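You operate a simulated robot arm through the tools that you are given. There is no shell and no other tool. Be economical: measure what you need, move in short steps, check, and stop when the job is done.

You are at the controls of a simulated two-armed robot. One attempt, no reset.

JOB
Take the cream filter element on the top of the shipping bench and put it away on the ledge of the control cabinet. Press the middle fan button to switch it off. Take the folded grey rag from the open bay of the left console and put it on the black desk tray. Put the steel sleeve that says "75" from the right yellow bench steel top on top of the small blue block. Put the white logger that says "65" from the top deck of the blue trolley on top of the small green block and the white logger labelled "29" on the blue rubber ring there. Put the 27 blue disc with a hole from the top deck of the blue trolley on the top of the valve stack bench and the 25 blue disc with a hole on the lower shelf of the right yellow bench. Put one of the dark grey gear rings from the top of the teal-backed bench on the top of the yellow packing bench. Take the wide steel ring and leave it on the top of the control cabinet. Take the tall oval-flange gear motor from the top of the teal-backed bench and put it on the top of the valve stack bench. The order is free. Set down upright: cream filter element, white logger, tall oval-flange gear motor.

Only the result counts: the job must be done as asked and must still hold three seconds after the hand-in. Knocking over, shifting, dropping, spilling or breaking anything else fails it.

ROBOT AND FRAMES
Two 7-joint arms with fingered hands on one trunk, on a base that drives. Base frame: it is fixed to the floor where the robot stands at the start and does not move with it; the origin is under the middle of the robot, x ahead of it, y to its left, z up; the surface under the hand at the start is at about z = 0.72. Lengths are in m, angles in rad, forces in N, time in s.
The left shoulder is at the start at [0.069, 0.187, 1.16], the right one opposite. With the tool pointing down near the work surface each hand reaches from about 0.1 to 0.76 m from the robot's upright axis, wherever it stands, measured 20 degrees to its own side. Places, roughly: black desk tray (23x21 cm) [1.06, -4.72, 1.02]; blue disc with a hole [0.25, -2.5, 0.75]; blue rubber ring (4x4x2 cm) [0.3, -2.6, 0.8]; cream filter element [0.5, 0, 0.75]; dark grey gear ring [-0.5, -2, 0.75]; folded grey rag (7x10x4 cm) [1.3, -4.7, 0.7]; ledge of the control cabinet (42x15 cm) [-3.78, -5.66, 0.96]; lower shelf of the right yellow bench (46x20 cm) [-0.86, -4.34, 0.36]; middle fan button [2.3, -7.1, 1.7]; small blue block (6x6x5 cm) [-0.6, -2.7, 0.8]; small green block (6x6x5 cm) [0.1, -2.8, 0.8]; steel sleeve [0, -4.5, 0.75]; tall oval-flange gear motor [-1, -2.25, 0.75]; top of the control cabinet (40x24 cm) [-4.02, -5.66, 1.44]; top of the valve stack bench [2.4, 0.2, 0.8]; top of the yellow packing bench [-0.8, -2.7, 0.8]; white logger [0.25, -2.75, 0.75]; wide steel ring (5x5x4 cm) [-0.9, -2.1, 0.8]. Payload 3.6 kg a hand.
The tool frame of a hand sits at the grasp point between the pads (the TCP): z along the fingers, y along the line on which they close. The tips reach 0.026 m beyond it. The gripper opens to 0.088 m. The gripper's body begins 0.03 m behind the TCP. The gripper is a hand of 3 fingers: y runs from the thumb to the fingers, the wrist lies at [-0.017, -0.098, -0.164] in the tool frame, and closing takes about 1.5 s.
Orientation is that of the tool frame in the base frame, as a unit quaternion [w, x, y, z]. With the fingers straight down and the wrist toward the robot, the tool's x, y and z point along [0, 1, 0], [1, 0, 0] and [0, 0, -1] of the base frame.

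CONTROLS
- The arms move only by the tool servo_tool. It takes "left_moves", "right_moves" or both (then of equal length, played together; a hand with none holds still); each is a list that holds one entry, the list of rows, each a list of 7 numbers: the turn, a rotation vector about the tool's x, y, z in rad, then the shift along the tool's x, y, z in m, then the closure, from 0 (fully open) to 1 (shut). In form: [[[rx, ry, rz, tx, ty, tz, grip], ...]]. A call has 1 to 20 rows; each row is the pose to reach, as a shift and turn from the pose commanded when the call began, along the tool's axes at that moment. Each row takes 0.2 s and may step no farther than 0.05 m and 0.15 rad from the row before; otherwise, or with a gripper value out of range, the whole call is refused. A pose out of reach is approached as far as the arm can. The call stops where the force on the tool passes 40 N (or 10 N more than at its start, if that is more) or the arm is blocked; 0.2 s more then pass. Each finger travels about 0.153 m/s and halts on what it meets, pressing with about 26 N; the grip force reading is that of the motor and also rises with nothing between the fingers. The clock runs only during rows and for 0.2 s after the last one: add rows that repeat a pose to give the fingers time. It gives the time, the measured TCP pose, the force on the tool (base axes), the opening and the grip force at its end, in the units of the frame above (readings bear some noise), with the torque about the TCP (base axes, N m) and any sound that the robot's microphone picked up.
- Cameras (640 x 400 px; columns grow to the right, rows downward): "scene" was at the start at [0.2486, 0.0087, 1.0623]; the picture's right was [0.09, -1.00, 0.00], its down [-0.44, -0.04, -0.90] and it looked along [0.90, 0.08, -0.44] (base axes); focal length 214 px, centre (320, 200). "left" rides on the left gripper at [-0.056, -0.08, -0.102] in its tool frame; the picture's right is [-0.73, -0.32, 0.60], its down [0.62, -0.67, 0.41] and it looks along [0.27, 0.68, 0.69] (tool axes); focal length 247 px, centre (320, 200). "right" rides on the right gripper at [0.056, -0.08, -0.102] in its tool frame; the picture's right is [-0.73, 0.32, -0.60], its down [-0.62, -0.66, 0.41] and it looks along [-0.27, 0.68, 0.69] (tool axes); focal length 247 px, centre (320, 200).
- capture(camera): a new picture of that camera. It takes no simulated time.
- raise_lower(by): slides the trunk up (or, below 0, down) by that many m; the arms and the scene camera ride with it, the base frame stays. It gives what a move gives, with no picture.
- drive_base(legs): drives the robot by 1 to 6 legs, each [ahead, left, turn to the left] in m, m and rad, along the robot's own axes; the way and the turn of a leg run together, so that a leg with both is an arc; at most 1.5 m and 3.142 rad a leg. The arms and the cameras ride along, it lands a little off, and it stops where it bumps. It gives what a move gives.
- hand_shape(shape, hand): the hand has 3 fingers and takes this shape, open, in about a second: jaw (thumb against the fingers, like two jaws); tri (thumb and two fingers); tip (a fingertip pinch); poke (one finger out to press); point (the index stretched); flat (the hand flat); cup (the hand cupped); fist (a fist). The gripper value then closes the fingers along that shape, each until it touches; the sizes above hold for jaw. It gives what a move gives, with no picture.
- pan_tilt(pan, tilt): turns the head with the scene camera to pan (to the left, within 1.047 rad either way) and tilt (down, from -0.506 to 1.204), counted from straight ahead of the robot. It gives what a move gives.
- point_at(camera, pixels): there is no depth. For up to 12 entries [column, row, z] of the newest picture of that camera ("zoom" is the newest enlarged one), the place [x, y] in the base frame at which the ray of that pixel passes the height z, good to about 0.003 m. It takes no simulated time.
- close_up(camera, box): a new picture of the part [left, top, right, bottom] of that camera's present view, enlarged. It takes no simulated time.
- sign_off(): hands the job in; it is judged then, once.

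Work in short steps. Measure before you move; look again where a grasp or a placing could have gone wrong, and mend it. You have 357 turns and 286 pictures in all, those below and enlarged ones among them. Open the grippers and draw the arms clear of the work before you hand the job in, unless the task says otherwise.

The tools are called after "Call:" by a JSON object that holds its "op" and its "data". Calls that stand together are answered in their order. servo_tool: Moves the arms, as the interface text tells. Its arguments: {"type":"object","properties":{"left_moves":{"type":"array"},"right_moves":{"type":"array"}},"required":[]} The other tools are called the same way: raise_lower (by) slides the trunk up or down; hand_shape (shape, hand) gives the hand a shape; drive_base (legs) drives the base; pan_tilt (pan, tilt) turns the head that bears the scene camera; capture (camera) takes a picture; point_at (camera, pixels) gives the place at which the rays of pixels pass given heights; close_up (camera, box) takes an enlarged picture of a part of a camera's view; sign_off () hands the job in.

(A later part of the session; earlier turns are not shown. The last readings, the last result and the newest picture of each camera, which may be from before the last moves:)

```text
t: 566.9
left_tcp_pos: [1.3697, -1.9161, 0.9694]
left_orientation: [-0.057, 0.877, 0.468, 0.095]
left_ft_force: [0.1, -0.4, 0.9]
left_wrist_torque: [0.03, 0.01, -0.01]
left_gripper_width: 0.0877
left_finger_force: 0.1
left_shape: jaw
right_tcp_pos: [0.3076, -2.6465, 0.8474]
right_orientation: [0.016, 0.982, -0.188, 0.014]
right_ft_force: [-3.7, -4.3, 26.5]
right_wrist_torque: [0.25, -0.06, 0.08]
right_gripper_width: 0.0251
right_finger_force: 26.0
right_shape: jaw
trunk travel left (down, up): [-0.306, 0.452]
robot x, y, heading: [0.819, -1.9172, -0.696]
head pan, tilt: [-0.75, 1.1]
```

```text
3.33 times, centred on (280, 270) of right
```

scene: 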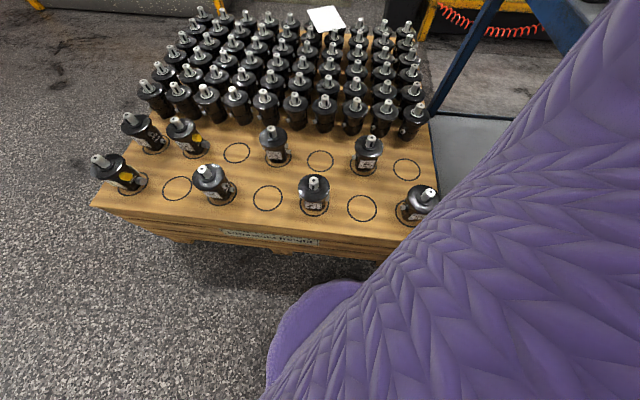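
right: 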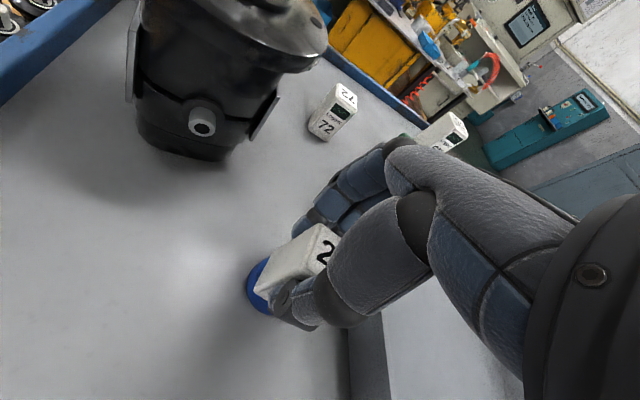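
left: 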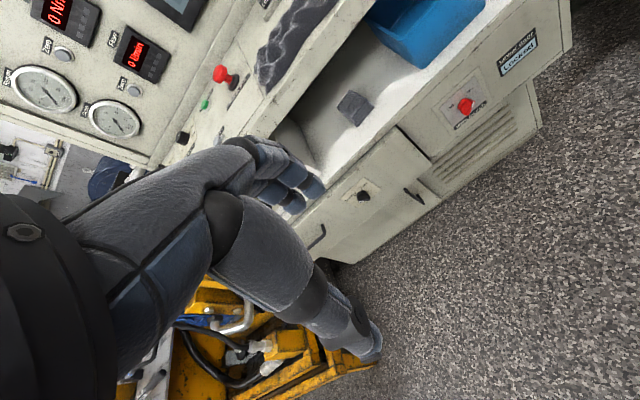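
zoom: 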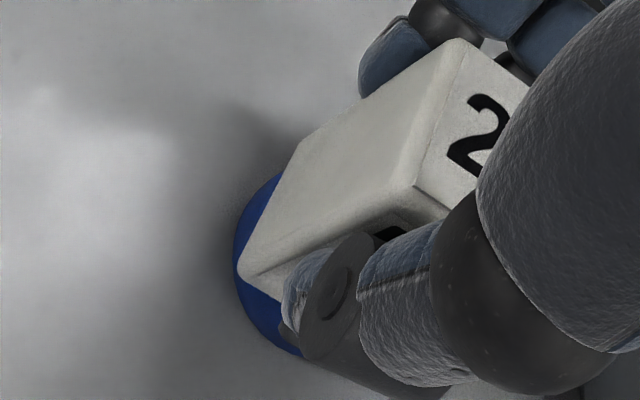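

Firm contact. I ease off 5 mm, open slowly, and rise.

Call:
{"op": "servo_tool", "data": {"right_moves": [[[0, 0, 0, 0, 0, -0.003, 1], [0, 0, 0, 0, 0, -0.004, 0.72], [0, 0, 0, 0, 0, -0.004, 0.64], [0, 0, 0, 0, 0, -0.004, 0.56], [0, 0, 0, 0, 0, -0.004, 0.48], [0, 0, 0, 0, 0, -0.004, 0.4], [0, 0, 0, 0, 0, -0.004, 0.35], [0, 0, 0, 0, 0, -0.02, 0.35], [0, 0, 0, 0, 0, -0.06, 0.35], [0, 0, 0, 0, 0, -0.1, 0.35], [0, 0, 0, 0, 0, -0.14, 0.35]]]}}

Call:
{"op": "capture", "data": {"camera": "right"}}

```text
t: 569.3
left_tcp_pos: [1.3678, -1.9183, 0.9694]
left_orientation: [-0.057, 0.877, 0.468, 0.096]
left_ft_force: [0.7, -0.9, 0.0]
left_wrist_torque: [-0.01, -0.01, -0.02]
left_gripper_width: 0.088
left_finger_force: 0.0
left_shape: jaw
right_tcp_pos: [0.3048, -2.6448, 0.982]
right_orientation: [0.012, 0.982, -0.189, 0.015]
right_ft_force: [0.7, -0.7, 0.8]
right_wrist_torque: [-0.01, -0.03, -0.01]
right_gripper_width: 0.0568
right_finger_force: 0.2
right_shape: jaw
trunk travel left (down, up): [-0.306, 0.452]
robot x, y, heading: [0.8213, -1.9198, -0.697]
head pan, tilt: [-0.75, 1.1]
```

```text
53 pictures are left
```

right: 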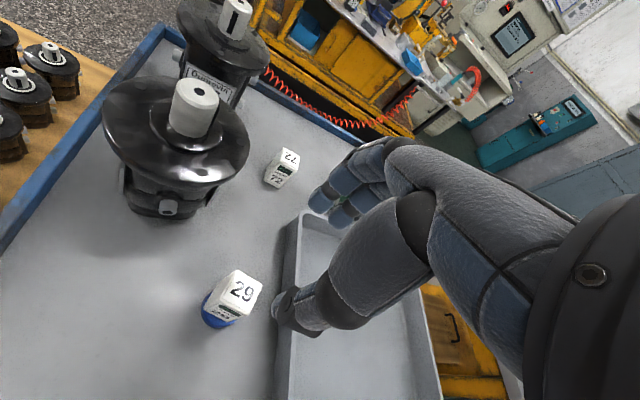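

Logger 29 stands on the blue ring. I retreat: base back NE, hand up and east, clear of the arch.

Call:
{"op": "servo_tool", "data": {"right_moves": [[[0, 0, 0, 0, 0, -0.04, 0.2], [0, 0, 0, 0, 0, -0.08, 0]]]}}

Call:
{"op": "drive_base", "data": {"legs": [[-0.0165, 0.1, 0]]}}

Call:
{"op": "servo_tool", "data": {"right_moves": [[[0, 0, -0.04, 0.035, -0.01, 0, 0], [0, 0, -0.08, 0.07, -0.02, 0, 0], [0, 0, -0.12, 0.105, -0.035, 0, 0], [0, 0, -0.16, 0.14, -0.05, 0, 0], [0, 0, -0.2, 0.175, -0.065, 0, 0], [0, 0, -0.26, 0.205, -0.085, 0, 0], [0, 0, -0.34, 0.235, -0.105, 0, 0], [0, 0, -0.42, 0.26, -0.125, 0, 0]]]}}

Call:
{"op": "drive_base", "data": {"legs": [[-0.2, 0.2, 0]]}}

```text
t: 569.9
left_tcp_pos: [1.3683, -1.9192, 0.9702]
left_orientation: [-0.057, 0.877, 0.467, 0.096]
left_ft_force: [0.5, 1.2, 0.1]
left_wrist_torque: [-0.01, 0.0, 0.0]
left_gripper_width: 0.088
left_finger_force: 0.2
left_shape: jaw
right_tcp_pos: [0.3031, -2.6429, 1.0639]
right_orientation: [0.011, 0.982, -0.188, 0.016]
right_ft_force: [-0.4, 0.6, -0.3]
right_wrist_torque: [-0.01, 0.01, 0.03]
right_gripper_width: 0.0879
right_finger_force: 0.2
right_shape: jaw
trunk travel left (down, up): [-0.306, 0.452]
robot x, y, heading: [0.8225, -1.9181, -0.7]
head pan, tilt: [-0.75, 1.1]
```

```text
t: 571.0
left_tcp_pos: [1.4205, -1.8326, 0.9672]
left_orientation: [-0.056, 0.877, 0.467, 0.095]
left_ft_force: [0.1, -0.6, -0.6]
left_wrist_torque: [-0.06, 0.03, -0.05]
left_gripper_width: 0.0876
left_finger_force: 0.0
left_shape: jaw
right_tcp_pos: [0.3545, -2.5541, 1.0641]
right_orientation: [0.012, 0.982, -0.188, 0.016]
right_ft_force: [0.6, -0.2, 0.1]
right_wrist_torque: [-0.01, 0.0, -0.05]
right_gripper_width: 0.0877
right_finger_force: 0.1
right_shape: jaw
trunk travel left (down, up): [-0.306, 0.452]
robot x, y, heading: [0.8713, -1.8303, -0.696]
head pan, tilt: [-0.75, 1.1]
```

```text
t: 572.8
left_tcp_pos: [1.4189, -1.8327, 0.9685]
left_orientation: [-0.057, 0.877, 0.467, 0.095]
left_ft_force: [0.0, 0.8, -0.5]
left_wrist_torque: [0.01, -0.03, 0.03]
left_gripper_width: 0.0879
left_finger_force: 0.0
left_shape: jaw
right_tcp_pos: [0.6382, -2.5539, 1.058]
right_orientation: [0.015, 1.0, 0.021, 0.011]
right_ft_force: [0.4, -0.4, 0.1]
right_wrist_torque: [-0.02, 0.0, -0.01]
right_gripper_width: 0.0877
right_finger_force: 0.0
right_shape: jaw
right hand out of reach, approached as far as the arm can: row 7, 8
trunk travel left (down, up): [-0.306, 0.452]
robot x, y, heading: [0.8716, -1.8347, -0.7]
head pan, tilt: [-0.75, 1.1]
```

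```text
t: 574.8
left_tcp_pos: [1.397, -1.5478, 0.9684]
left_orientation: [-0.056, 0.878, 0.466, 0.097]
left_ft_force: [-0.5, 0.3, 0.9]
left_wrist_torque: [-0.01, -0.03, -0.01]
left_gripper_width: 0.0879
left_finger_force: 0.0
left_shape: jaw
right_tcp_pos: [0.6122, -2.2656, 1.0578]
right_orientation: [0.017, 1.0, 0.02, 0.013]
right_ft_force: [0.5, 0.5, 0.1]
right_wrist_torque: [-0.01, 0.01, 0.0]
right_gripper_width: 0.088
right_finger_force: 0.0
right_shape: jaw
trunk travel left (down, up): [-0.306, 0.452]
robot x, y, heading: [0.8511, -1.546, -0.699]
head pan, tilt: [-0.75, 1.1]
```

I bring the right hand to its home pose before turning (to keep it off the arch).

Call:
{"op": "servo_tool", "data": {"right_moves": [[[0, 0, 0, 0.035, -0.014, 0, 0], [0, 0, -0.05, 0.07, -0.028, 0, 0], [0, 0, -0.1, 0.105, -0.041, 0, 0], [0, 0, -0.16, 0.14, -0.055, 0, 0], [0, 0, -0.22, 0.175, -0.069, 0, 0], [0, 0, -0.28, 0.21, -0.083, 0, 0], [0, 0, -0.34, 0.245, -0.096, 0, 0], [0, 0, -0.4, 0.28, -0.11, 0, 0], [0, 0, -0.46, 0.315, -0.124, 0, 0], [0, 0, -0.52, 0.35, -0.138, 0, 0], [0, 0, -0.58, 0.385, -0.151, 0, 0], [0, 0, -0.64, 0.42, -0.165, 0, 0], [0, 0, -0.7, 0.455, -0.179, 0, 0], [0, 0, -0.76, 0.49, -0.193, 0, 0], [0, 0, -0.8, 0.525, -0.206, 0, 0], [0, 0, -0.83, 0.56, -0.22, 0, 0]]]}}

Call:
{"op": "drive_base", "data": {"legs": [[-0.1, 0.1, 0], [0, 0, -0.872], [0, -0.35, 0]]}}

Call:
{"op": "pan_tilt", "data": {"pan": 0, "tilt": 0.55}}

Call:
{"op": "capture", "data": {"camera": "scene"}}

```text
t: 578.2
left_tcp_pos: [1.3973, -1.5489, 0.9692]
left_orientation: [-0.057, 0.878, 0.466, 0.096]
left_ft_force: [0.0, -0.7, 0.4]
left_wrist_torque: [0.0, 0.02, 0.0]
left_gripper_width: 0.0879
left_finger_force: 0.1
left_shape: jaw
right_tcp_pos: [1.0167, -2.1496, 1.0178]
right_orientation: [0.019, 0.901, 0.432, 0.012]
right_ft_force: [0.0, -0.4, -0.6]
right_wrist_torque: [0.01, -0.02, 0.02]
right_gripper_width: 0.088
right_finger_force: 0.0
right_shape: jaw
right hand out of reach, approached as far as the arm can: row 1, 2, 3, 4, 5, 6, 7, 8, 9, 10, 11, 12, 13, 14, 15, 16
trunk travel left (down, up): [-0.306, 0.452]
robot x, y, heading: [0.8502, -1.5439, -0.702]
head pan, tilt: [-0.75, 1.1]
```

```text
t: 583.7
left_tcp_pos: [0.8195, -1.8242, 0.9689]
left_orientation: [-0.01, 0.993, 0.043, 0.112]
left_ft_force: [-0.8, -0.3, 0.8]
left_wrist_torque: [-0.01, -0.02, 0.04]
left_gripper_width: 0.0879
left_finger_force: 0.1
left_shape: jaw
right_tcp_pos: [0.1134, -1.9076, 1.0187]
right_orientation: [0.022, 1.0, 0.001, 0.002]
right_ft_force: [0.1, 0.2, 0.6]
right_wrist_torque: [-0.01, 0.0, 0.02]
right_gripper_width: 0.0876
right_finger_force: 0.0
right_shape: jaw
trunk travel left (down, up): [-0.306, 0.452]
robot x, y, heading: [0.4778, -1.3979, -1.593]
head pan, tilt: [-0.75, 1.1]
```

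```text
t: 584.8
left_tcp_pos: [0.8186, -1.8252, 0.9696]
left_orientation: [-0.01, 0.993, 0.042, 0.111]
left_ft_force: [0.6, -0.5, -0.2]
left_wrist_torque: [0.01, -0.04, 0.0]
left_gripper_width: 0.088
left_finger_force: 0.0
left_shape: jaw
right_tcp_pos: [0.1131, -1.9073, 1.0179]
right_orientation: [0.023, 1.0, 0.002, 0.003]
right_ft_force: [0.3, -0.6, -0.6]
right_wrist_torque: [0.02, 0.0, -0.03]
right_gripper_width: 0.0876
right_finger_force: 0.0
right_shape: jaw
trunk travel left (down, up): [-0.306, 0.452]
robot x, y, heading: [0.4754, -1.3954, -1.594]
head pan, tilt: [0.0, 0.55]
```

```text
52 pictures are left
```

scene: 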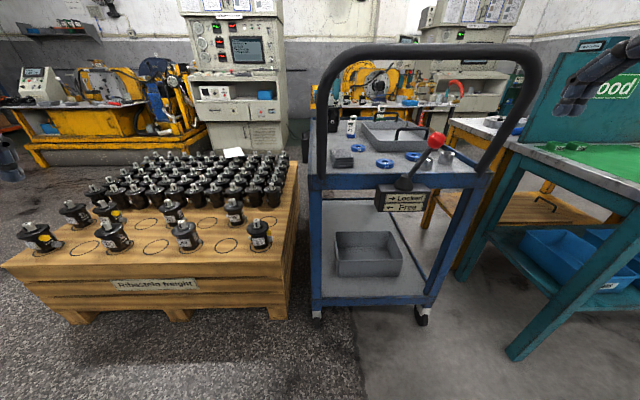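

I zoom through the arch to read the discs.

Call:
{"op": "close_up", "data": {"camera": "scene", "box": [315, 110, 475, 200]}}

Call:
{"op": "point_at", "data": {"camera": "scene", "pixels": [[360, 147, 0.8], [385, 162, 0.8], [412, 155, 0.8], [330, 160, 0.79], [353, 166, 0.79], [352, 118, 0.9], [312, 180, 0.79], [320, 100, 0.95], [430, 50, 1.09], [318, 60, 1.06], [540, 60, 1.06]]}}

```text
4.00 times, centred on (395, 155) of scene
```

zoom: 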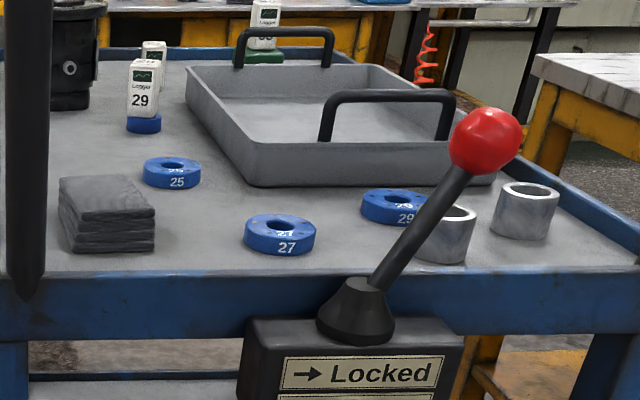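

```text
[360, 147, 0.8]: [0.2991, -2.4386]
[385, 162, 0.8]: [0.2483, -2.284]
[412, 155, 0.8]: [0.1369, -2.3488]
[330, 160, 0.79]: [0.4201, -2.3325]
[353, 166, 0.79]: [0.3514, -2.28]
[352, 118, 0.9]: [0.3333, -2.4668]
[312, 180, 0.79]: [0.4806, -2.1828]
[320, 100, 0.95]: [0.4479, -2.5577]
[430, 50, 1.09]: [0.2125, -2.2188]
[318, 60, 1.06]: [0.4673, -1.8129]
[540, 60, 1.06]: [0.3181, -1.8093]
```

Discs: 25 at (0.299,−2.44), 27 at (0.248,−2.285), 29 at (0.137,−2.349); arch underside ≈1.07. I'll reach under the arch with a flat, extended arm: first align the right hand at x≈0.30 and lower the trunk 0.2.

Call:
{"op": "servo_tool", "data": {"right_moves": [[[0.01, 0, 0, 0.04, 0.01, -0.005, 0], [0.02, 0, 0, 0.08, 0.02, -0.01, 0], [0.03, 0, 0, 0.12, 0.03, -0.015, 0], [0.046, 0, 0, 0.16, 0.04, -0.02, 0], [0.046, 0, 0, 0.187, 0.043, -0.02, 0]]]}}

Call:
{"op": "raise_lower", "data": {"by": -0.2}}

```text
t: 586.0
left_tcp_pos: [0.8208, -1.8249, 0.9694]
left_orientation: [-0.01, 0.993, 0.043, 0.112]
left_ft_force: [1.0, 0.5, 0.6]
left_wrist_torque: [-0.03, -0.01, 0.03]
left_gripper_width: 0.0879
left_finger_force: 0.1
left_shape: jaw
right_tcp_pos: [0.1137, -1.9257, 1.0205]
right_orientation: [0.001, 1.0, 0.008, 0.004]
right_ft_force: [1.5, 0.3, 0.1]
right_wrist_torque: [-0.03, -0.01, 0.04]
right_gripper_width: 0.0882
right_finger_force: 0.1
right_shape: jaw
right hand out of reach, approached as far as the arm can: row 1, 2, 3, 4, 5
trunk travel left (down, up): [-0.306, 0.452]
robot x, y, heading: [0.4806, -1.3981, -1.596]
head pan, tilt: [0.0, 0.55]
```

```text
t: 588.2
left_tcp_pos: [0.8194, -1.8482, 0.7193]
left_orientation: [-0.084, 0.989, 0.034, 0.116]
left_ft_force: [0.3, 0.4, 1.3]
left_wrist_torque: [0.01, 0.01, 0.03]
left_gripper_width: 0.0879
left_finger_force: 0.0
left_shape: jaw
right_tcp_pos: [0.1122, -1.9643, 0.7205]
right_orientation: [-0.107, 0.994, 0.007, 0.008]
right_ft_force: [0.4, 0.2, 0.0]
right_wrist_torque: [-0.01, 0.0, -0.01]
right_gripper_width: 0.088
right_finger_force: 0.1
right_shape: jaw
trunk travel left (down, up): [-0.106, 0.652]
robot x, y, heading: [0.478, -1.3944, -1.592]
head pan, tilt: [0.0, 0.55]
```

The right arm is stuck in an awkward elbow branch. I look at it.

Call:
{"op": "raise_lower", "data": {"by": 0.2}}

Call:
{"op": "pan_tilt", "data": {"pan": -0.7, "tilt": 0.5}}

Call:
{"op": "capture", "data": {"camera": "scene"}}

```text
t: 590.4
left_tcp_pos: [0.8195, -1.8484, 0.9176]
left_orientation: [-0.086, 0.989, 0.033, 0.116]
left_ft_force: [0.6, 0.5, 0.4]
left_wrist_torque: [0.03, 0.02, -0.01]
left_gripper_width: 0.0881
left_finger_force: 0.1
left_shape: jaw
right_tcp_pos: [0.1114, -1.9454, 0.9741]
right_orientation: [-0.05, 0.999, 0.012, 0.007]
right_ft_force: [-0.2, 0.9, 0.1]
right_wrist_torque: [0.01, 0.0, 0.0]
right_gripper_width: 0.088
right_finger_force: 0.0
right_shape: jaw
trunk travel left (down, up): [-0.306, 0.452]
robot x, y, heading: [0.4757, -1.3987, -1.593]
head pan, tilt: [0.0, 0.55]
```

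```text
t: 591.4
left_tcp_pos: [0.8195, -1.8482, 0.9186]
left_orientation: [-0.086, 0.989, 0.035, 0.116]
left_ft_force: [-0.7, 1.1, -0.4]
left_wrist_torque: [0.01, 0.01, 0.0]
left_gripper_width: 0.0881
left_finger_force: 0.0
left_shape: jaw
right_tcp_pos: [0.1122, -1.9457, 0.9753]
right_orientation: [-0.051, 0.999, 0.012, 0.007]
right_ft_force: [0.5, 0.0, 0.1]
right_wrist_torque: [-0.04, 0.03, 0.0]
right_gripper_width: 0.0881
right_finger_force: 0.0
right_shape: jaw
trunk travel left (down, up): [-0.306, 0.452]
robot x, y, heading: [0.477, -1.3947, -1.591]
head pan, tilt: [-0.7, 0.499]
```

```text
50 pictures are left
```

scene: 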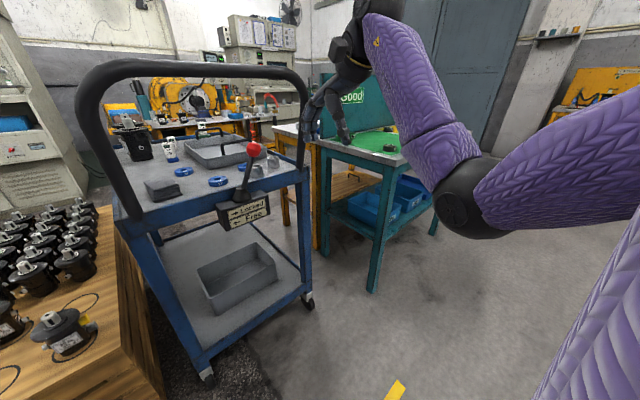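

The elbow hangs low with the forearm rising. I'll use an extended arm instead: shift the base right-hand-aligned (x≈0.67), then extend the hand forward.

Call:
{"op": "drive_base", "data": {"legs": [[0, 0.19, 0.02]]}}

Call:
{"op": "servo_tool", "data": {"right_moves": [[[-0.03, 0, 0, 0, 0.04, 0.0, 0], [-0.06, 0, 0, 0, 0.08, 0.0, 0], [-0.09, 0, 0, 0, 0.12, 0.0, 0], [-0.1, 0, 0, 0, 0.15, 0.0, 0]]]}}

Call:
{"op": "raise_lower", "data": {"by": -0.1}}

```text
t: 593.0
left_tcp_pos: [1.0263, -1.8437, 0.9181]
left_orientation: [-0.087, 0.989, 0.045, 0.114]
left_ft_force: [0.0, -0.5, 0.2]
left_wrist_torque: [0.0, 0.01, -0.02]
left_gripper_width: 0.0877
left_finger_force: 0.0
left_shape: jaw
right_tcp_pos: [0.3206, -1.9549, 0.9754]
right_orientation: [-0.05, 0.998, 0.022, 0.006]
right_ft_force: [-0.5, -0.4, -0.1]
right_wrist_torque: [0.02, -0.02, 0.05]
right_gripper_width: 0.0879
right_finger_force: 0.0
right_shape: jaw
trunk travel left (down, up): [-0.306, 0.452]
robot x, y, heading: [0.6741, -1.4009, -1.577]
head pan, tilt: [-0.7, 0.499]
```

```text
t: 594.0
left_tcp_pos: [1.0255, -1.8431, 0.918]
left_orientation: [-0.088, 0.988, 0.045, 0.116]
left_ft_force: [0.0, -0.9, 0.3]
left_wrist_torque: [0.03, 0.02, 0.02]
left_gripper_width: 0.0876
left_finger_force: 0.2
left_shape: jaw
right_tcp_pos: [0.3247, -2.1051, 0.9599]
right_orientation: [0.0, 1.0, 0.022, 0.007]
right_ft_force: [-0.2, -0.5, 0.3]
right_wrist_torque: [-0.02, -0.03, 0.02]
right_gripper_width: 0.0879
right_finger_force: 0.0
right_shape: jaw
trunk travel left (down, up): [-0.306, 0.452]
robot x, y, heading: [0.675, -1.4004, -1.572]
head pan, tilt: [-0.7, 0.499]
```

```text
t: 595.4
left_tcp_pos: [1.0255, -1.8435, 0.8183]
left_orientation: [-0.086, 0.989, 0.044, 0.116]
left_ft_force: [0.7, -0.3, 0.4]
left_wrist_torque: [-0.01, -0.05, -0.01]
left_gripper_width: 0.088
left_finger_force: 0.0
left_shape: jaw
right_tcp_pos: [0.3265, -2.103, 0.86]
right_orientation: [-0.001, 1.0, 0.024, 0.008]
right_ft_force: [-0.2, -0.5, 0.0]
right_wrist_torque: [-0.02, 0.02, 0.02]
right_gripper_width: 0.0879
right_finger_force: 0.0
right_shape: jaw
trunk travel left (down, up): [-0.206, 0.552]
robot x, y, heading: [0.6727, -1.3974, -1.566]
head pan, tilt: [-0.7, 0.499]
```

Hand is vertical at (0.327,−2.103,0.86), extended. I look through its camera before going under the arch.

Call:
{"op": "capture", "data": {"camera": "right"}}

Call:
{"op": "capture", "data": {"camera": "scene"}}

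```text
49 pictures are left
```

right: 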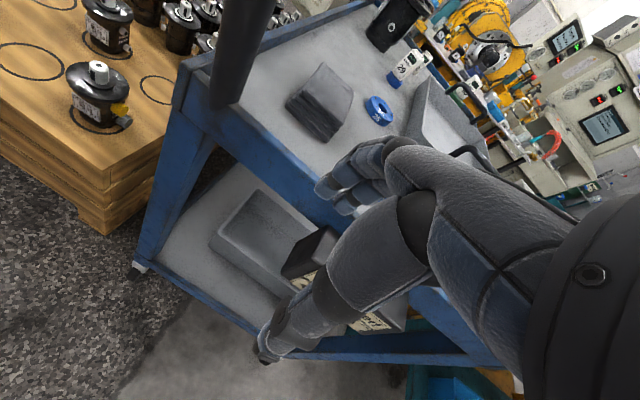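

```text
48 pictures are left
```

scene: 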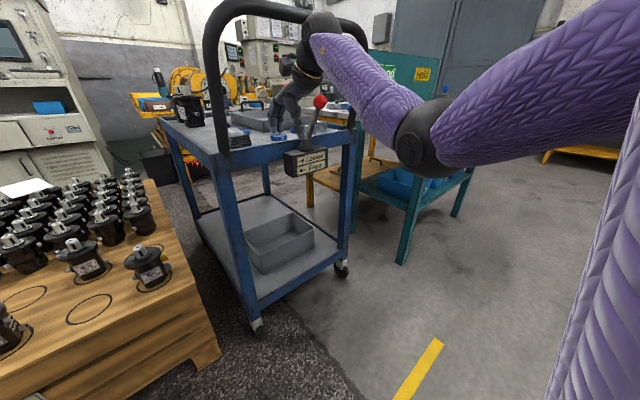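

The right forearm would foul the red lever. The left arm (elbow to the east) suits better. I retract the right hand, and shift the base west so that the left hand lines up with the discs.

Call:
{"op": "servo_tool", "data": {"right_moves": [[[0, 0, 0, 0, -0.04, -0.02, 0], [0, 0, 0, 0, -0.08, -0.06, 0], [0, 0, 0, 0, -0.12, -0.1, 0], [0, 0, 0, 0, -0.15, -0.14, 0], [0, 0, 0, 0, -0.15, -0.18, 0], [0, 0, 0, 0, -0.15, -0.22, 0]]]}}

Call:
{"op": "drive_base", "data": {"legs": [[0, -0.73, 0]]}}

Call:
{"op": "servo_tool", "data": {"left_moves": [[[-0.05, 0, 0, 0, 0.04, -0.005, 0], [-0.1, -0.07, 0, 0, 0.08, -0.01, 0], [-0.15, -0.14, -0.03, 0, 0.12, -0.015, 0], [-0.17, -0.21, -0.06, 0, 0.16, -0.02, 0], [-0.17, -0.23, -0.08, 0, 0.2, -0.02, 0], [-0.17, -0.23, -0.08, 0, 0.24, -0.02, 0]]]}}

```text
refused: row 2 steps farther than a row can; nothing moved
```

```text
t: 599.3
left_tcp_pos: [0.3061, -1.8423, 0.8186]
left_orientation: [-0.086, 0.989, 0.042, 0.115]
left_ft_force: [0.4, 0.1, -0.4]
left_wrist_torque: [0.01, -0.02, 0.0]
left_gripper_width: 0.0879
left_finger_force: 0.1
left_shape: jaw
right_tcp_pos: [-0.3934, -2.0978, 0.8601]
right_orientation: [-0.001, 1.0, 0.019, 0.008]
right_ft_force: [-0.5, 0.4, 0.7]
right_wrist_torque: [0.0, -0.04, -0.01]
right_gripper_width: 0.0882
right_finger_force: 0.1
right_shape: jaw
trunk travel left (down, up): [-0.206, 0.552]
robot x, y, heading: [-0.0388, -1.3927, -1.574]
head pan, tilt: [-0.7, 0.499]
```

```text
t: 600.7
left_tcp_pos: [0.3256, -2.0812, 0.7952]
left_orientation: [0.007, 0.997, 0.08, 0.008]
left_ft_force: [0.2, -0.6, 0.2]
left_wrist_torque: [0.01, 0.0, 0.01]
left_gripper_width: 0.0878
left_finger_force: 0.1
left_shape: jaw
right_tcp_pos: [-0.3938, -2.0986, 0.8591]
right_orientation: [-0.001, 1.0, 0.02, 0.009]
right_ft_force: [-0.6, 0.4, -0.4]
right_wrist_torque: [0.0, 0.0, -0.01]
right_gripper_width: 0.0881
right_finger_force: 0.0
right_shape: jaw
trunk travel left (down, up): [-0.206, 0.552]
robot x, y, heading: [-0.0474, -1.3976, -1.578]
head pan, tilt: [-0.7, 0.499]
```

The right retraction was refused (step too long) but the drive went through; I now raise both hands and check the lever and surroundings.

Call:
{"op": "servo_tool", "data": {"right_moves": [[[0, 0, 0, 0, 0, -0.04, 0], [0, 0, 0, 0, -0.02, -0.08, 0], [0, 0, 0, 0, -0.05, -0.11, 0], [0, 0, 0, 0, -0.08, -0.13, 0], [0, 0, 0, 0, -0.11, -0.15, 0]]], "left_moves": [[[0, 0, 0, 0, 0, -0.02, 0], [0, 0, 0, 0, 0, -0.04, 0], [0, 0, 0, 0, 0, -0.045, 0], [0, 0, 0, 0, 0, -0.045, 0], [0, 0, 0, 0, 0, -0.045, 0]]]}}

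Call:
{"op": "pan_tilt", "data": {"pan": 0.35, "tilt": 0.6}}

Call:
{"op": "capture", "data": {"camera": "scene"}}

Call:
{"op": "capture", "data": {"camera": "left"}}

```text
t: 601.9
left_tcp_pos: [0.323, -2.08, 0.8424]
left_orientation: [0.008, 0.997, 0.08, 0.007]
left_ft_force: [-0.1, 0.1, -0.9]
left_wrist_torque: [-0.02, 0.0, -0.02]
left_gripper_width: 0.0879
left_finger_force: 0.1
left_shape: jaw
right_tcp_pos: [-0.4129, -2.017, 0.9952]
right_orientation: [-0.002, 1.0, 0.02, 0.009]
right_ft_force: [-0.1, 0.6, 0.3]
right_wrist_torque: [0.01, 0.03, 0.0]
right_gripper_width: 0.0882
right_finger_force: 0.0
right_shape: jaw
right hand out of reach, approached as far as the arm can: row 4, 5
trunk travel left (down, up): [-0.206, 0.552]
robot x, y, heading: [-0.0404, -1.3956, -1.581]
head pan, tilt: [-0.7, 0.499]
```

```text
t: 603.2
left_tcp_pos: [0.3242, -2.0797, 0.843]
left_orientation: [0.007, 0.997, 0.08, 0.008]
left_ft_force: [0.1, -0.2, 0.1]
left_wrist_torque: [0.02, -0.01, 0.01]
left_gripper_width: 0.0882
left_finger_force: 0.0
left_shape: jaw
right_tcp_pos: [-0.4125, -2.0181, 0.9935]
right_orientation: [0.0, 1.0, 0.02, 0.01]
right_ft_force: [0.6, 0.1, 0.8]
right_wrist_torque: [0.02, 0.0, -0.01]
right_gripper_width: 0.0878
right_finger_force: 0.1
right_shape: jaw
trunk travel left (down, up): [-0.206, 0.552]
robot x, y, heading: [-0.0427, -1.3958, -1.582]
head pan, tilt: [0.351, 0.6]
```

```text
47 pictures are left
```

scene: 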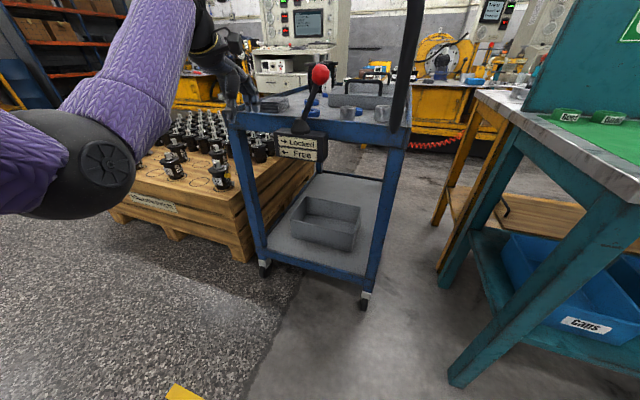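

```text
46 pictures are left
```

left: 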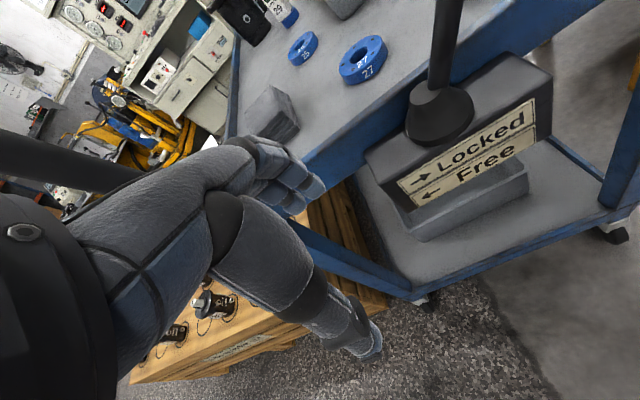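

Lever unchanged (still Locked). I locate discs 27 and 25 from the left camera.

Call:
{"op": "point_at", "data": {"camera": "left", "pixels": [[364, 57, 0.803], [303, 47, 0.803], [270, 115, 0.82], [250, 130, 0.79], [300, 130, 0.79], [440, 112, 0.8]]}}

Call:
{"op": "close_up", "data": {"camera": "left", "box": [240, 0, 440, 130]}}

```text
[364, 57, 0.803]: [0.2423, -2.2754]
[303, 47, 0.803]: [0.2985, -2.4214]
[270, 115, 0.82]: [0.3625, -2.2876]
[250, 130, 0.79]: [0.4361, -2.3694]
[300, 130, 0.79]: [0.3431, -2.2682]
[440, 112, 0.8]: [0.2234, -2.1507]
```

```text
3.08 times, centred on (340, 65) of left
```

zoom: 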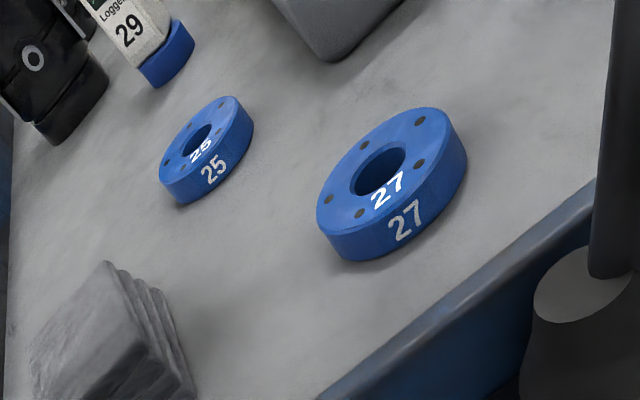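

Disc 25 ≈(0.2985,−2.43). I align the left hand (x 0.2985, z 0.836) and drive 0.34 m forward under the arch.

Call:
{"op": "servo_tool", "data": {"left_moves": [[[0, 0, 0, -0.012, -0.002, 0.003, 0], [0, 0, 0, -0.0245, -0.004, 0.007, 0], [0, 0, 0, -0.0245, -0.004, 0.007, 0]]]}}

Call:
{"op": "drive_base", "data": {"legs": [[0.25, 0, 0.008]]}}

Call:
{"op": "capture", "data": {"camera": "left"}}

```text
t: 604.0
left_tcp_pos: [0.301, -2.0796, 0.8327]
left_orientation: [0.007, 0.997, 0.081, 0.008]
left_ft_force: [0.6, 0.1, -0.3]
left_wrist_torque: [0.0, -0.01, -0.01]
left_gripper_width: 0.0876
left_finger_force: 0.2
left_shape: jaw
right_tcp_pos: [-0.4124, -2.0167, 0.9944]
right_orientation: [0.0, 1.0, 0.02, 0.009]
right_ft_force: [0.5, 0.0, 0.3]
right_wrist_torque: [0.01, -0.01, 0.03]
right_gripper_width: 0.088
right_finger_force: 0.1
right_shape: jaw
trunk travel left (down, up): [-0.206, 0.552]
robot x, y, heading: [-0.0376, -1.392, -1.579]
head pan, tilt: [0.351, 0.6]
```

```text
t: 605.8
left_tcp_pos: [0.3072, -2.3252, 0.8346]
left_orientation: [0.007, 0.996, 0.087, 0.007]
left_ft_force: [0.1, -0.1, -0.2]
left_wrist_torque: [0.02, 0.02, -0.06]
left_gripper_width: 0.0877
left_finger_force: 0.1
left_shape: jaw
right_tcp_pos: [-0.4056, -2.2696, 0.9941]
right_orientation: [0.0, 1.0, 0.026, 0.009]
right_ft_force: [0.0, 0.0, -0.2]
right_wrist_torque: [0.0, 0.01, -0.01]
right_gripper_width: 0.0878
right_finger_force: 0.1
right_shape: jaw
trunk travel left (down, up): [-0.206, 0.552]
robot x, y, heading: [-0.0401, -1.6452, -1.565]
head pan, tilt: [0.351, 0.6]
```

```text
44 pictures are left
```

left: 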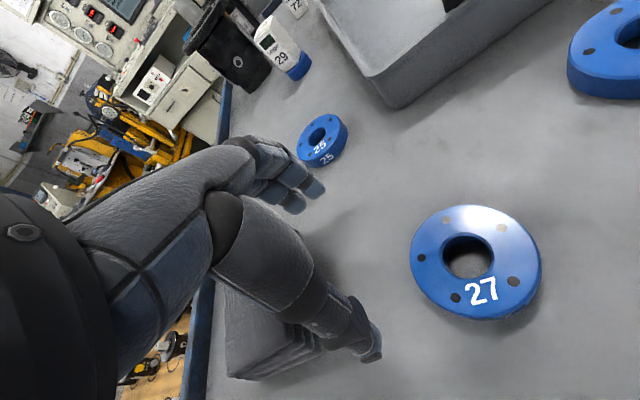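

Call:
{"op": "point_at", "data": {"camera": "left", "pixels": [[320, 134, 0.805], [303, 148, 0.8], [341, 128, 0.8], [472, 257, 0.805], [340, 350, 0.82]]}}

```text
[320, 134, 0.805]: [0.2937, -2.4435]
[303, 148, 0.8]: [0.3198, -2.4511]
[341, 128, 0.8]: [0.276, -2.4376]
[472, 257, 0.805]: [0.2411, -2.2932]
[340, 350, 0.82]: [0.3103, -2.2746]
```

Disc 25 at (0.295,−2.444). I raise 1.2 cm, drive 0.117 m further, align x, and look.

Call:
{"op": "servo_tool", "data": {"left_moves": [[[0, 0, 0, 0, 0, -0.012, 0], [0, 0, 0, -0.005, 0, -0.012, 0], [0, 0, 0, -0.005, 0, -0.012, 0]]]}}

Call:
{"op": "drive_base", "data": {"legs": [[0.117, 0, 0]]}}

Call:
{"op": "capture", "data": {"camera": "left"}}

```text
t: 606.6
left_tcp_pos: [0.3034, -2.3267, 0.8465]
left_orientation: [0.007, 0.996, 0.086, 0.007]
left_ft_force: [0.0, -0.5, 0.1]
left_wrist_torque: [0.04, 0.04, -0.04]
left_gripper_width: 0.0881
left_finger_force: 0.1
left_shape: jaw
right_tcp_pos: [-0.4044, -2.2683, 0.9942]
right_orientation: [0.0, 1.0, 0.026, 0.008]
right_ft_force: [-0.1, -0.2, 0.0]
right_wrist_torque: [0.03, -0.02, -0.03]
right_gripper_width: 0.0879
right_finger_force: 0.1
right_shape: jaw
trunk travel left (down, up): [-0.206, 0.552]
robot x, y, heading: [-0.0439, -1.641, -1.568]
head pan, tilt: [0.351, 0.6]
```

```text
t: 607.8
left_tcp_pos: [0.3035, -2.4429, 0.8458]
left_orientation: [0.007, 0.996, 0.085, 0.007]
left_ft_force: [0.3, 0.8, -0.1]
left_wrist_torque: [0.01, -0.01, -0.03]
left_gripper_width: 0.0879
left_finger_force: 0.2
left_shape: jaw
right_tcp_pos: [-0.405, -2.3854, 0.9938]
right_orientation: [-0.001, 1.0, 0.026, 0.009]
right_ft_force: [0.1, -0.4, 0.6]
right_wrist_torque: [0.0, 0.03, 0.03]
right_gripper_width: 0.088
right_finger_force: 0.2
right_shape: jaw
trunk travel left (down, up): [-0.206, 0.552]
robot x, y, heading: [-0.0422, -1.7594, -1.566]
head pan, tilt: [0.351, 0.6]
```

```text
43 pictures are left
```

left: 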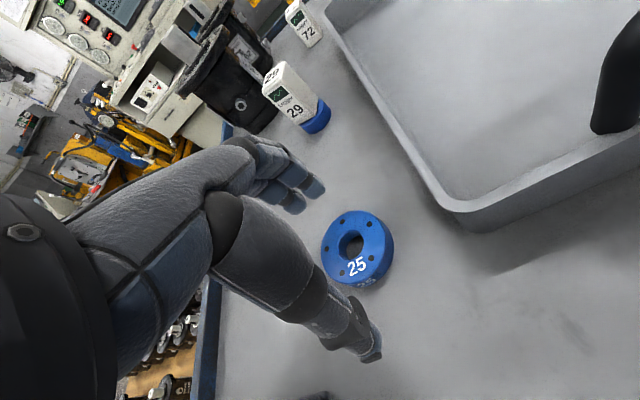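

Call:
{"op": "point_at", "data": {"camera": "left", "pixels": [[355, 243, 0.805], [322, 250, 0.795], [393, 245, 0.795], [370, 345, 0.815], [305, 195, 0.82]]}}

```text
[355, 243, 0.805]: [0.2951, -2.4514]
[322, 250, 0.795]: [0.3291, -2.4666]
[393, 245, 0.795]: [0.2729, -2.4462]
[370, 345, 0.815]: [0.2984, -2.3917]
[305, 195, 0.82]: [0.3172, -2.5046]
```

I align (−8,−8 mm), lower to z≈0.826 and close.

Call:
{"op": "servo_tool", "data": {"left_moves": [[[0, 0, 0, -0.005, 0.004, 0, 0], [0, 0, 0, -0.009, 0.0065, 0.005, 0], [0, 0, 0, -0.009, 0.0065, 0.012, 0], [0, 0, 0, -0.009, 0.0065, 0.02, 0], [0, 0, 0, -0.009, 0.0065, 0.02, 0.3], [0, 0, 0, -0.009, 0.0065, 0.02, 0.5], [0, 0, 0, -0.009, 0.0065, 0.02, 0.8], [0, 0, 0, -0.009, 0.0065, 0.02, 1], [0, 0, 0, -0.009, 0.0065, 0.02, 1], [0, 0, 0, -0.009, 0.0065, 0.02, 1]]]}}

Call:
{"op": "capture", "data": {"camera": "left"}}

```text
t: 610.0
left_tcp_pos: [0.297, -2.4505, 0.8271]
left_orientation: [0.008, 0.996, 0.086, 0.007]
left_ft_force: [-0.4, -0.1, 1.0]
left_wrist_torque: [0.01, 0.03, -0.01]
left_gripper_width: 0.0
left_finger_force: 25.9
left_shape: jaw
right_tcp_pos: [-0.4047, -2.3852, 0.9944]
right_orientation: [0.0, 1.0, 0.026, 0.009]
right_ft_force: [0.6, 0.6, 0.6]
right_wrist_torque: [-0.01, 0.0, 0.01]
right_gripper_width: 0.0878
right_finger_force: 0.1
right_shape: jaw
trunk travel left (down, up): [-0.206, 0.552]
robot x, y, heading: [-0.045, -1.7607, -1.567]
head pan, tilt: [0.351, 0.6]
```

```text
42 pictures are left
```

left: 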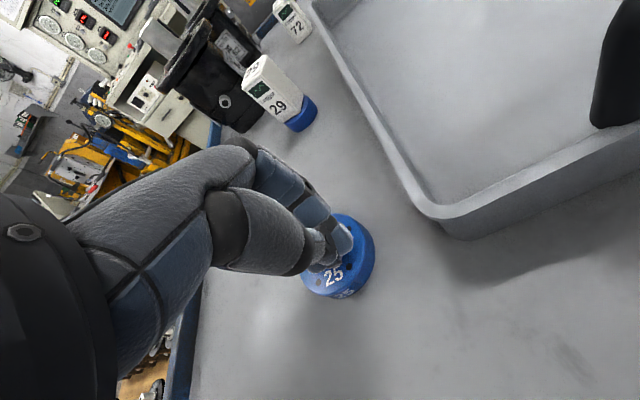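

The fingers closed above the disc. I reopen, lower 1.5 cm more, and close again.

Call:
{"op": "servo_tool", "data": {"left_moves": [[[0, 0, 0, 0, 0, -0.004, 0.6], [0, 0, 0, 0, 0, -0.004, 0.2], [0, 0, 0, 0, 0, -0.002, 0], [0, 0, 0, 0, 0, 0.005, 0], [0, 0, 0, 0, 0, 0.01, 0], [0, 0, 0, 0, 0, 0.015, 0], [0, 0, 0, 0, 0, 0.015, 0.3], [0, 0, 0, 0, 0, 0.015, 0.5], [0, 0, 0, 0, 0, 0.013, 0.8], [0, 0, 0, 0, 0, 0.012, 1], [0, 0, 0, 0, 0, 0.012, 1], [0, 0, 0, 0, 0, 0.012, 1]]]}}

Call:
{"op": "capture", "data": {"camera": "left"}}

```text
t: 612.6
left_tcp_pos: [0.2968, -2.4512, 0.8151]
left_orientation: [0.008, 0.996, 0.086, 0.007]
left_ft_force: [-0.1, 0.4, -2.4]
left_wrist_torque: [-0.03, -0.01, -0.02]
left_gripper_width: 0.0402
left_finger_force: 26.4
left_shape: jaw
right_tcp_pos: [-0.404, -2.3848, 0.995]
right_orientation: [-0.002, 1.0, 0.026, 0.008]
right_ft_force: [0.0, -0.2, -0.4]
right_wrist_torque: [0.01, -0.02, -0.02]
right_gripper_width: 0.088
right_finger_force: 0.1
right_shape: jaw
trunk travel left (down, up): [-0.206, 0.552]
robot x, y, heading: [-0.0439, -1.7589, -1.568]
head pan, tilt: [0.351, 0.6]
```

```text
41 pictures are left
```

left: 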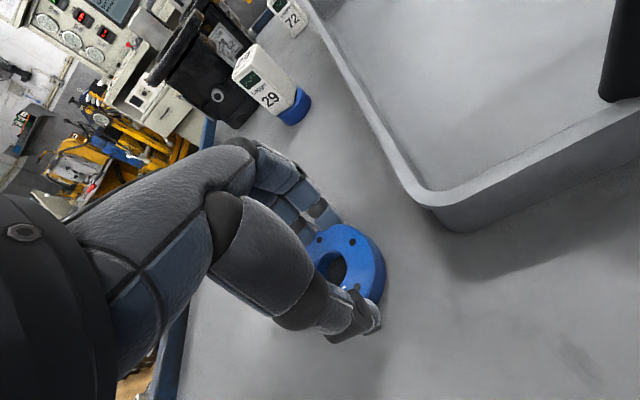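

Gripped. I lift 2.8 cm and back out from under the arch.

Call:
{"op": "servo_tool", "data": {"left_moves": [[[0, 0, 0, 0.002, 0, -0.01, 1], [0, 0, 0, 0.005, 0, -0.02, 1], [0, 0, 0, 0.005, 0, -0.028, 1]]]}}

Call:
{"op": "drive_base", "data": {"legs": [[-0.45, 0, 0]]}}

Call:
{"op": "capture", "data": {"camera": "left"}}

```text
t: 613.4
left_tcp_pos: [0.3008, -2.4514, 0.842]
left_orientation: [0.007, 0.996, 0.086, 0.008]
left_ft_force: [0.3, 0.4, -1.7]
left_wrist_torque: [-0.02, 0.0, -0.03]
left_gripper_width: 0.0406
left_finger_force: 26.1
left_shape: jaw
right_tcp_pos: [-0.4042, -2.386, 0.9944]
right_orientation: [0.0, 1.0, 0.026, 0.009]
right_ft_force: [-0.3, 0.0, 0.2]
right_wrist_torque: [0.02, -0.05, -0.02]
right_gripper_width: 0.0881
right_finger_force: 0.0
right_shape: jaw
trunk travel left (down, up): [-0.206, 0.552]
robot x, y, heading: [-0.0427, -1.7625, -1.57]
head pan, tilt: [0.351, 0.6]
```

```text
t: 616.1
left_tcp_pos: [0.3037, -1.9995, 0.8426]
left_orientation: [0.008, 0.996, 0.092, 0.008]
left_ft_force: [-0.1, 1.1, -2.0]
left_wrist_torque: [-0.03, -0.03, 0.04]
left_gripper_width: 0.0403
left_finger_force: 26.0
left_shape: jaw
right_tcp_pos: [-0.4008, -1.942, 0.995]
right_orientation: [-0.001, 1.0, 0.03, 0.008]
right_ft_force: [0.1, 0.5, 0.4]
right_wrist_torque: [0.01, 0.04, 0.0]
right_gripper_width: 0.0878
right_finger_force: 0.0
right_shape: jaw
trunk travel left (down, up): [-0.206, 0.552]
robot x, y, heading: [-0.0504, -1.3119, -1.56]
head pan, tilt: [0.351, 0.6]
```

```text
40 pictures are left
```

left: 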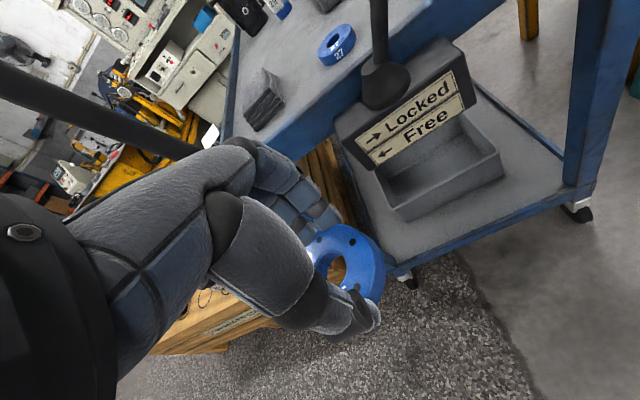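

Disc 25 secured. I retract the left hand toward me, raise the trunk 0.1, and drive to the teal bench so the right hand is over gear ring 62 (≈(−0.766,−2.126)).

Call:
{"op": "servo_tool", "data": {"left_moves": [[[0.03, 0, 0, 0, -0.04, 0, 1], [0.06, 0, 0, 0, -0.08, 0, 1], [0.1, 0, 0, 0, -0.12, 0, 1], [0.14, 0, 0, 0, -0.16, 0, 1], [0.16, 0, 0, 0, -0.2, 0, 1], [0.16, 0, 0, 0, -0.23, 0, 1]]]}}

Call:
{"op": "raise_lower", "data": {"by": 0.1}}

Call:
{"op": "drive_base", "data": {"legs": [[0, -0.36, -0.01], [0.18, 0, 0]]}}

Call:
{"op": "capture", "data": {"camera": "right"}}

```text
t: 617.5
left_tcp_pos: [0.2629, -1.7725, 0.8407]
left_orientation: [-0.074, 0.993, 0.091, 0.0]
left_ft_force: [0.0, -0.7, -2.1]
left_wrist_torque: [-0.07, 0.02, -0.02]
left_gripper_width: 0.0402
left_finger_force: 25.6
left_shape: jaw
right_tcp_pos: [-0.4025, -1.9421, 0.9949]
right_orientation: [0.0, 0.999, 0.03, 0.009]
right_ft_force: [-0.5, -0.4, -0.3]
right_wrist_torque: [0.0, 0.02, 0.0]
right_gripper_width: 0.0883
right_finger_force: 0.0
right_shape: jaw
trunk travel left (down, up): [-0.206, 0.552]
robot x, y, heading: [-0.0497, -1.3133, -1.564]
head pan, tilt: [0.351, 0.6]
```

```text
t: 618.8
left_tcp_pos: [0.2624, -1.7729, 0.9377]
left_orientation: [-0.074, 0.993, 0.092, 0.001]
left_ft_force: [-0.2, 0.1, -2.8]
left_wrist_torque: [-0.04, 0.0, 0.0]
left_gripper_width: 0.0402
left_finger_force: 26.5
left_shape: jaw
right_tcp_pos: [-0.4009, -1.9424, 1.0937]
right_orientation: [0.0, 0.999, 0.032, 0.008]
right_ft_force: [-0.5, -0.1, -0.1]
right_wrist_torque: [-0.02, 0.02, 0.05]
right_gripper_width: 0.0878
right_finger_force: 0.1
right_shape: jaw
trunk travel left (down, up): [-0.306, 0.452]
robot x, y, heading: [-0.0479, -1.3129, -1.556]
head pan, tilt: [0.351, 0.6]
```

```text
t: 622.2
left_tcp_pos: [-0.0885, -1.9596, 0.9375]
left_orientation: [-0.074, 0.993, 0.093, 0.0]
left_ft_force: [-0.3, 0.2, -2.1]
left_wrist_torque: [-0.01, -0.02, 0.01]
left_gripper_width: 0.0402
left_finger_force: 25.6
left_shape: jaw
right_tcp_pos: [-0.752, -2.1296, 1.0941]
right_orientation: [0.0, 0.999, 0.032, 0.009]
right_ft_force: [0.0, -0.1, -0.8]
right_wrist_torque: [0.0, 0.02, 0.03]
right_gripper_width: 0.0878
right_finger_force: 0.0
right_shape: jaw
trunk travel left (down, up): [-0.306, 0.452]
robot x, y, heading: [-0.3963, -1.4964, -1.554]
head pan, tilt: [0.351, 0.6]
```

```text
39 pictures are left
```

right: 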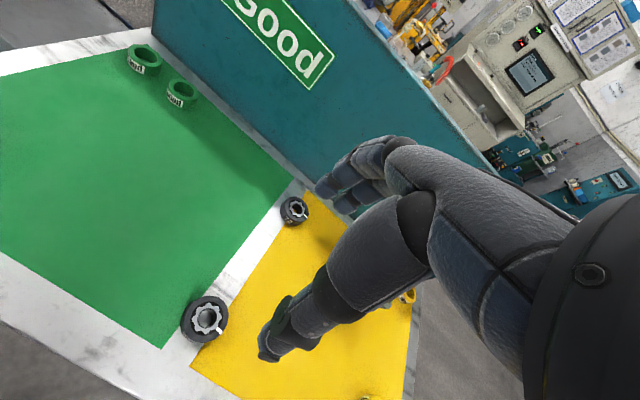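

Call:
{"op": "point_at", "data": {"camera": "right", "pixels": [[207, 317, 0.82], [183, 320, 0.81], [230, 322, 0.81], [294, 210, 0.82]]}}

```text
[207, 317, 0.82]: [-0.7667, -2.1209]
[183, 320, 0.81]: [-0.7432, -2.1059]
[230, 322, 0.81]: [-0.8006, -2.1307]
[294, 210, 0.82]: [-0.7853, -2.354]
```

I descend over ring 62.

Call:
{"op": "servo_tool", "data": {"right_moves": [[[0, 0, 0, -0.007, -0.004, 0.03, 0], [0, 0, 0, -0.0145, -0.0085, 0.07, 0], [0, 0, 0, -0.0145, -0.0085, 0.11, 0], [0, 0, 0, -0.0145, -0.0085, 0.15, 0], [0, 0, 0, -0.0145, -0.0085, 0.19, 0], [0, 0, 0, -0.0145, -0.0085, 0.23, 0], [0, 0, 0, -0.0145, -0.0085, 0.25, 0], [0, 0, 0, -0.0145, -0.0085, 0.262, 0]]]}}

Call:
{"op": "capture", "data": {"camera": "right"}}

```text
t: 624.0
left_tcp_pos: [-0.0892, -1.9584, 0.9394]
left_orientation: [-0.072, 0.993, 0.093, -0.001]
left_ft_force: [0.4, 0.9, -2.5]
left_wrist_torque: [-0.02, -0.04, 0.0]
left_gripper_width: 0.0402
left_finger_force: 25.5
left_shape: jaw
right_tcp_pos: [-0.7638, -2.1215, 0.8307]
right_orientation: [0.0, 0.999, 0.032, 0.009]
right_ft_force: [0.3, 0.0, 1.2]
right_wrist_torque: [0.0, -0.03, 0.02]
right_gripper_width: 0.0879
right_finger_force: 0.1
right_shape: jaw
trunk travel left (down, up): [-0.306, 0.452]
robot x, y, heading: [-0.3966, -1.4983, -1.554]
head pan, tilt: [0.351, 0.6]
```

```text
38 pictures are left
```

right: 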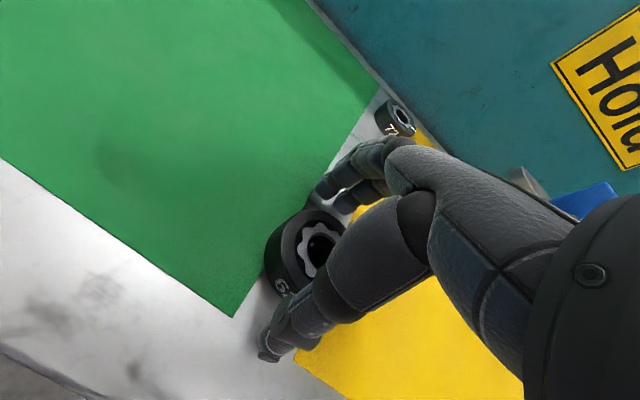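

Well placed. I close and lift.

Call:
{"op": "servo_tool", "data": {"right_moves": [[[0, 0, 0, 0, 0, 0.003, 0.3], [0, 0, 0, 0, 0, 0.003, 0.6], [0, 0, 0, 0, 0, 0.003, 1], [0, 0, 0, 0, 0, 0.003, 1], [0, 0, 0, 0, 0, 0.003, 1], [0, 0, 0, 0, 0, 0.003, 1], [0, 0, 0, 0, 0, -0.02, 1], [0, 0, 0, 0, 0, -0.06, 1], [0, 0, 0, 0, 0, -0.1, 1], [0, 0, 0, 0, 0, -0.14, 1], [0, 0, 0, 0, 0, -0.18, 1], [0, 0, 0, 0, 0, -0.22, 1]]]}}

Call:
{"op": "capture", "data": {"camera": "right"}}

```text
t: 626.6
left_tcp_pos: [-0.09, -1.9587, 0.938]
left_orientation: [-0.072, 0.993, 0.094, 0.0]
left_ft_force: [0.2, -0.1, -2.7]
left_wrist_torque: [-0.03, -0.05, -0.02]
left_gripper_width: 0.0401
left_finger_force: 25.9
left_shape: jaw
right_tcp_pos: [-0.7637, -2.1212, 1.0553]
right_orientation: [0.0, 0.999, 0.032, 0.008]
right_ft_force: [-0.2, -0.4, -2.5]
right_wrist_torque: [0.0, 0.02, 0.01]
right_gripper_width: 0.0414
right_finger_force: 25.8
right_shape: jaw
trunk travel left (down, up): [-0.306, 0.452]
robot x, y, heading: [-0.3968, -1.4964, -1.553]
head pan, tilt: [0.351, 0.6]
```

```text
37 pictures are left
```

right: 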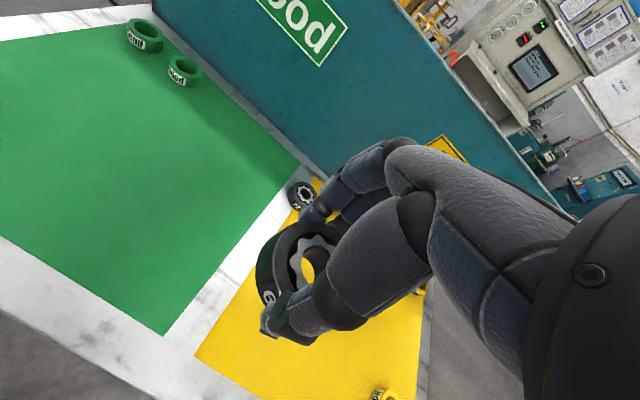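

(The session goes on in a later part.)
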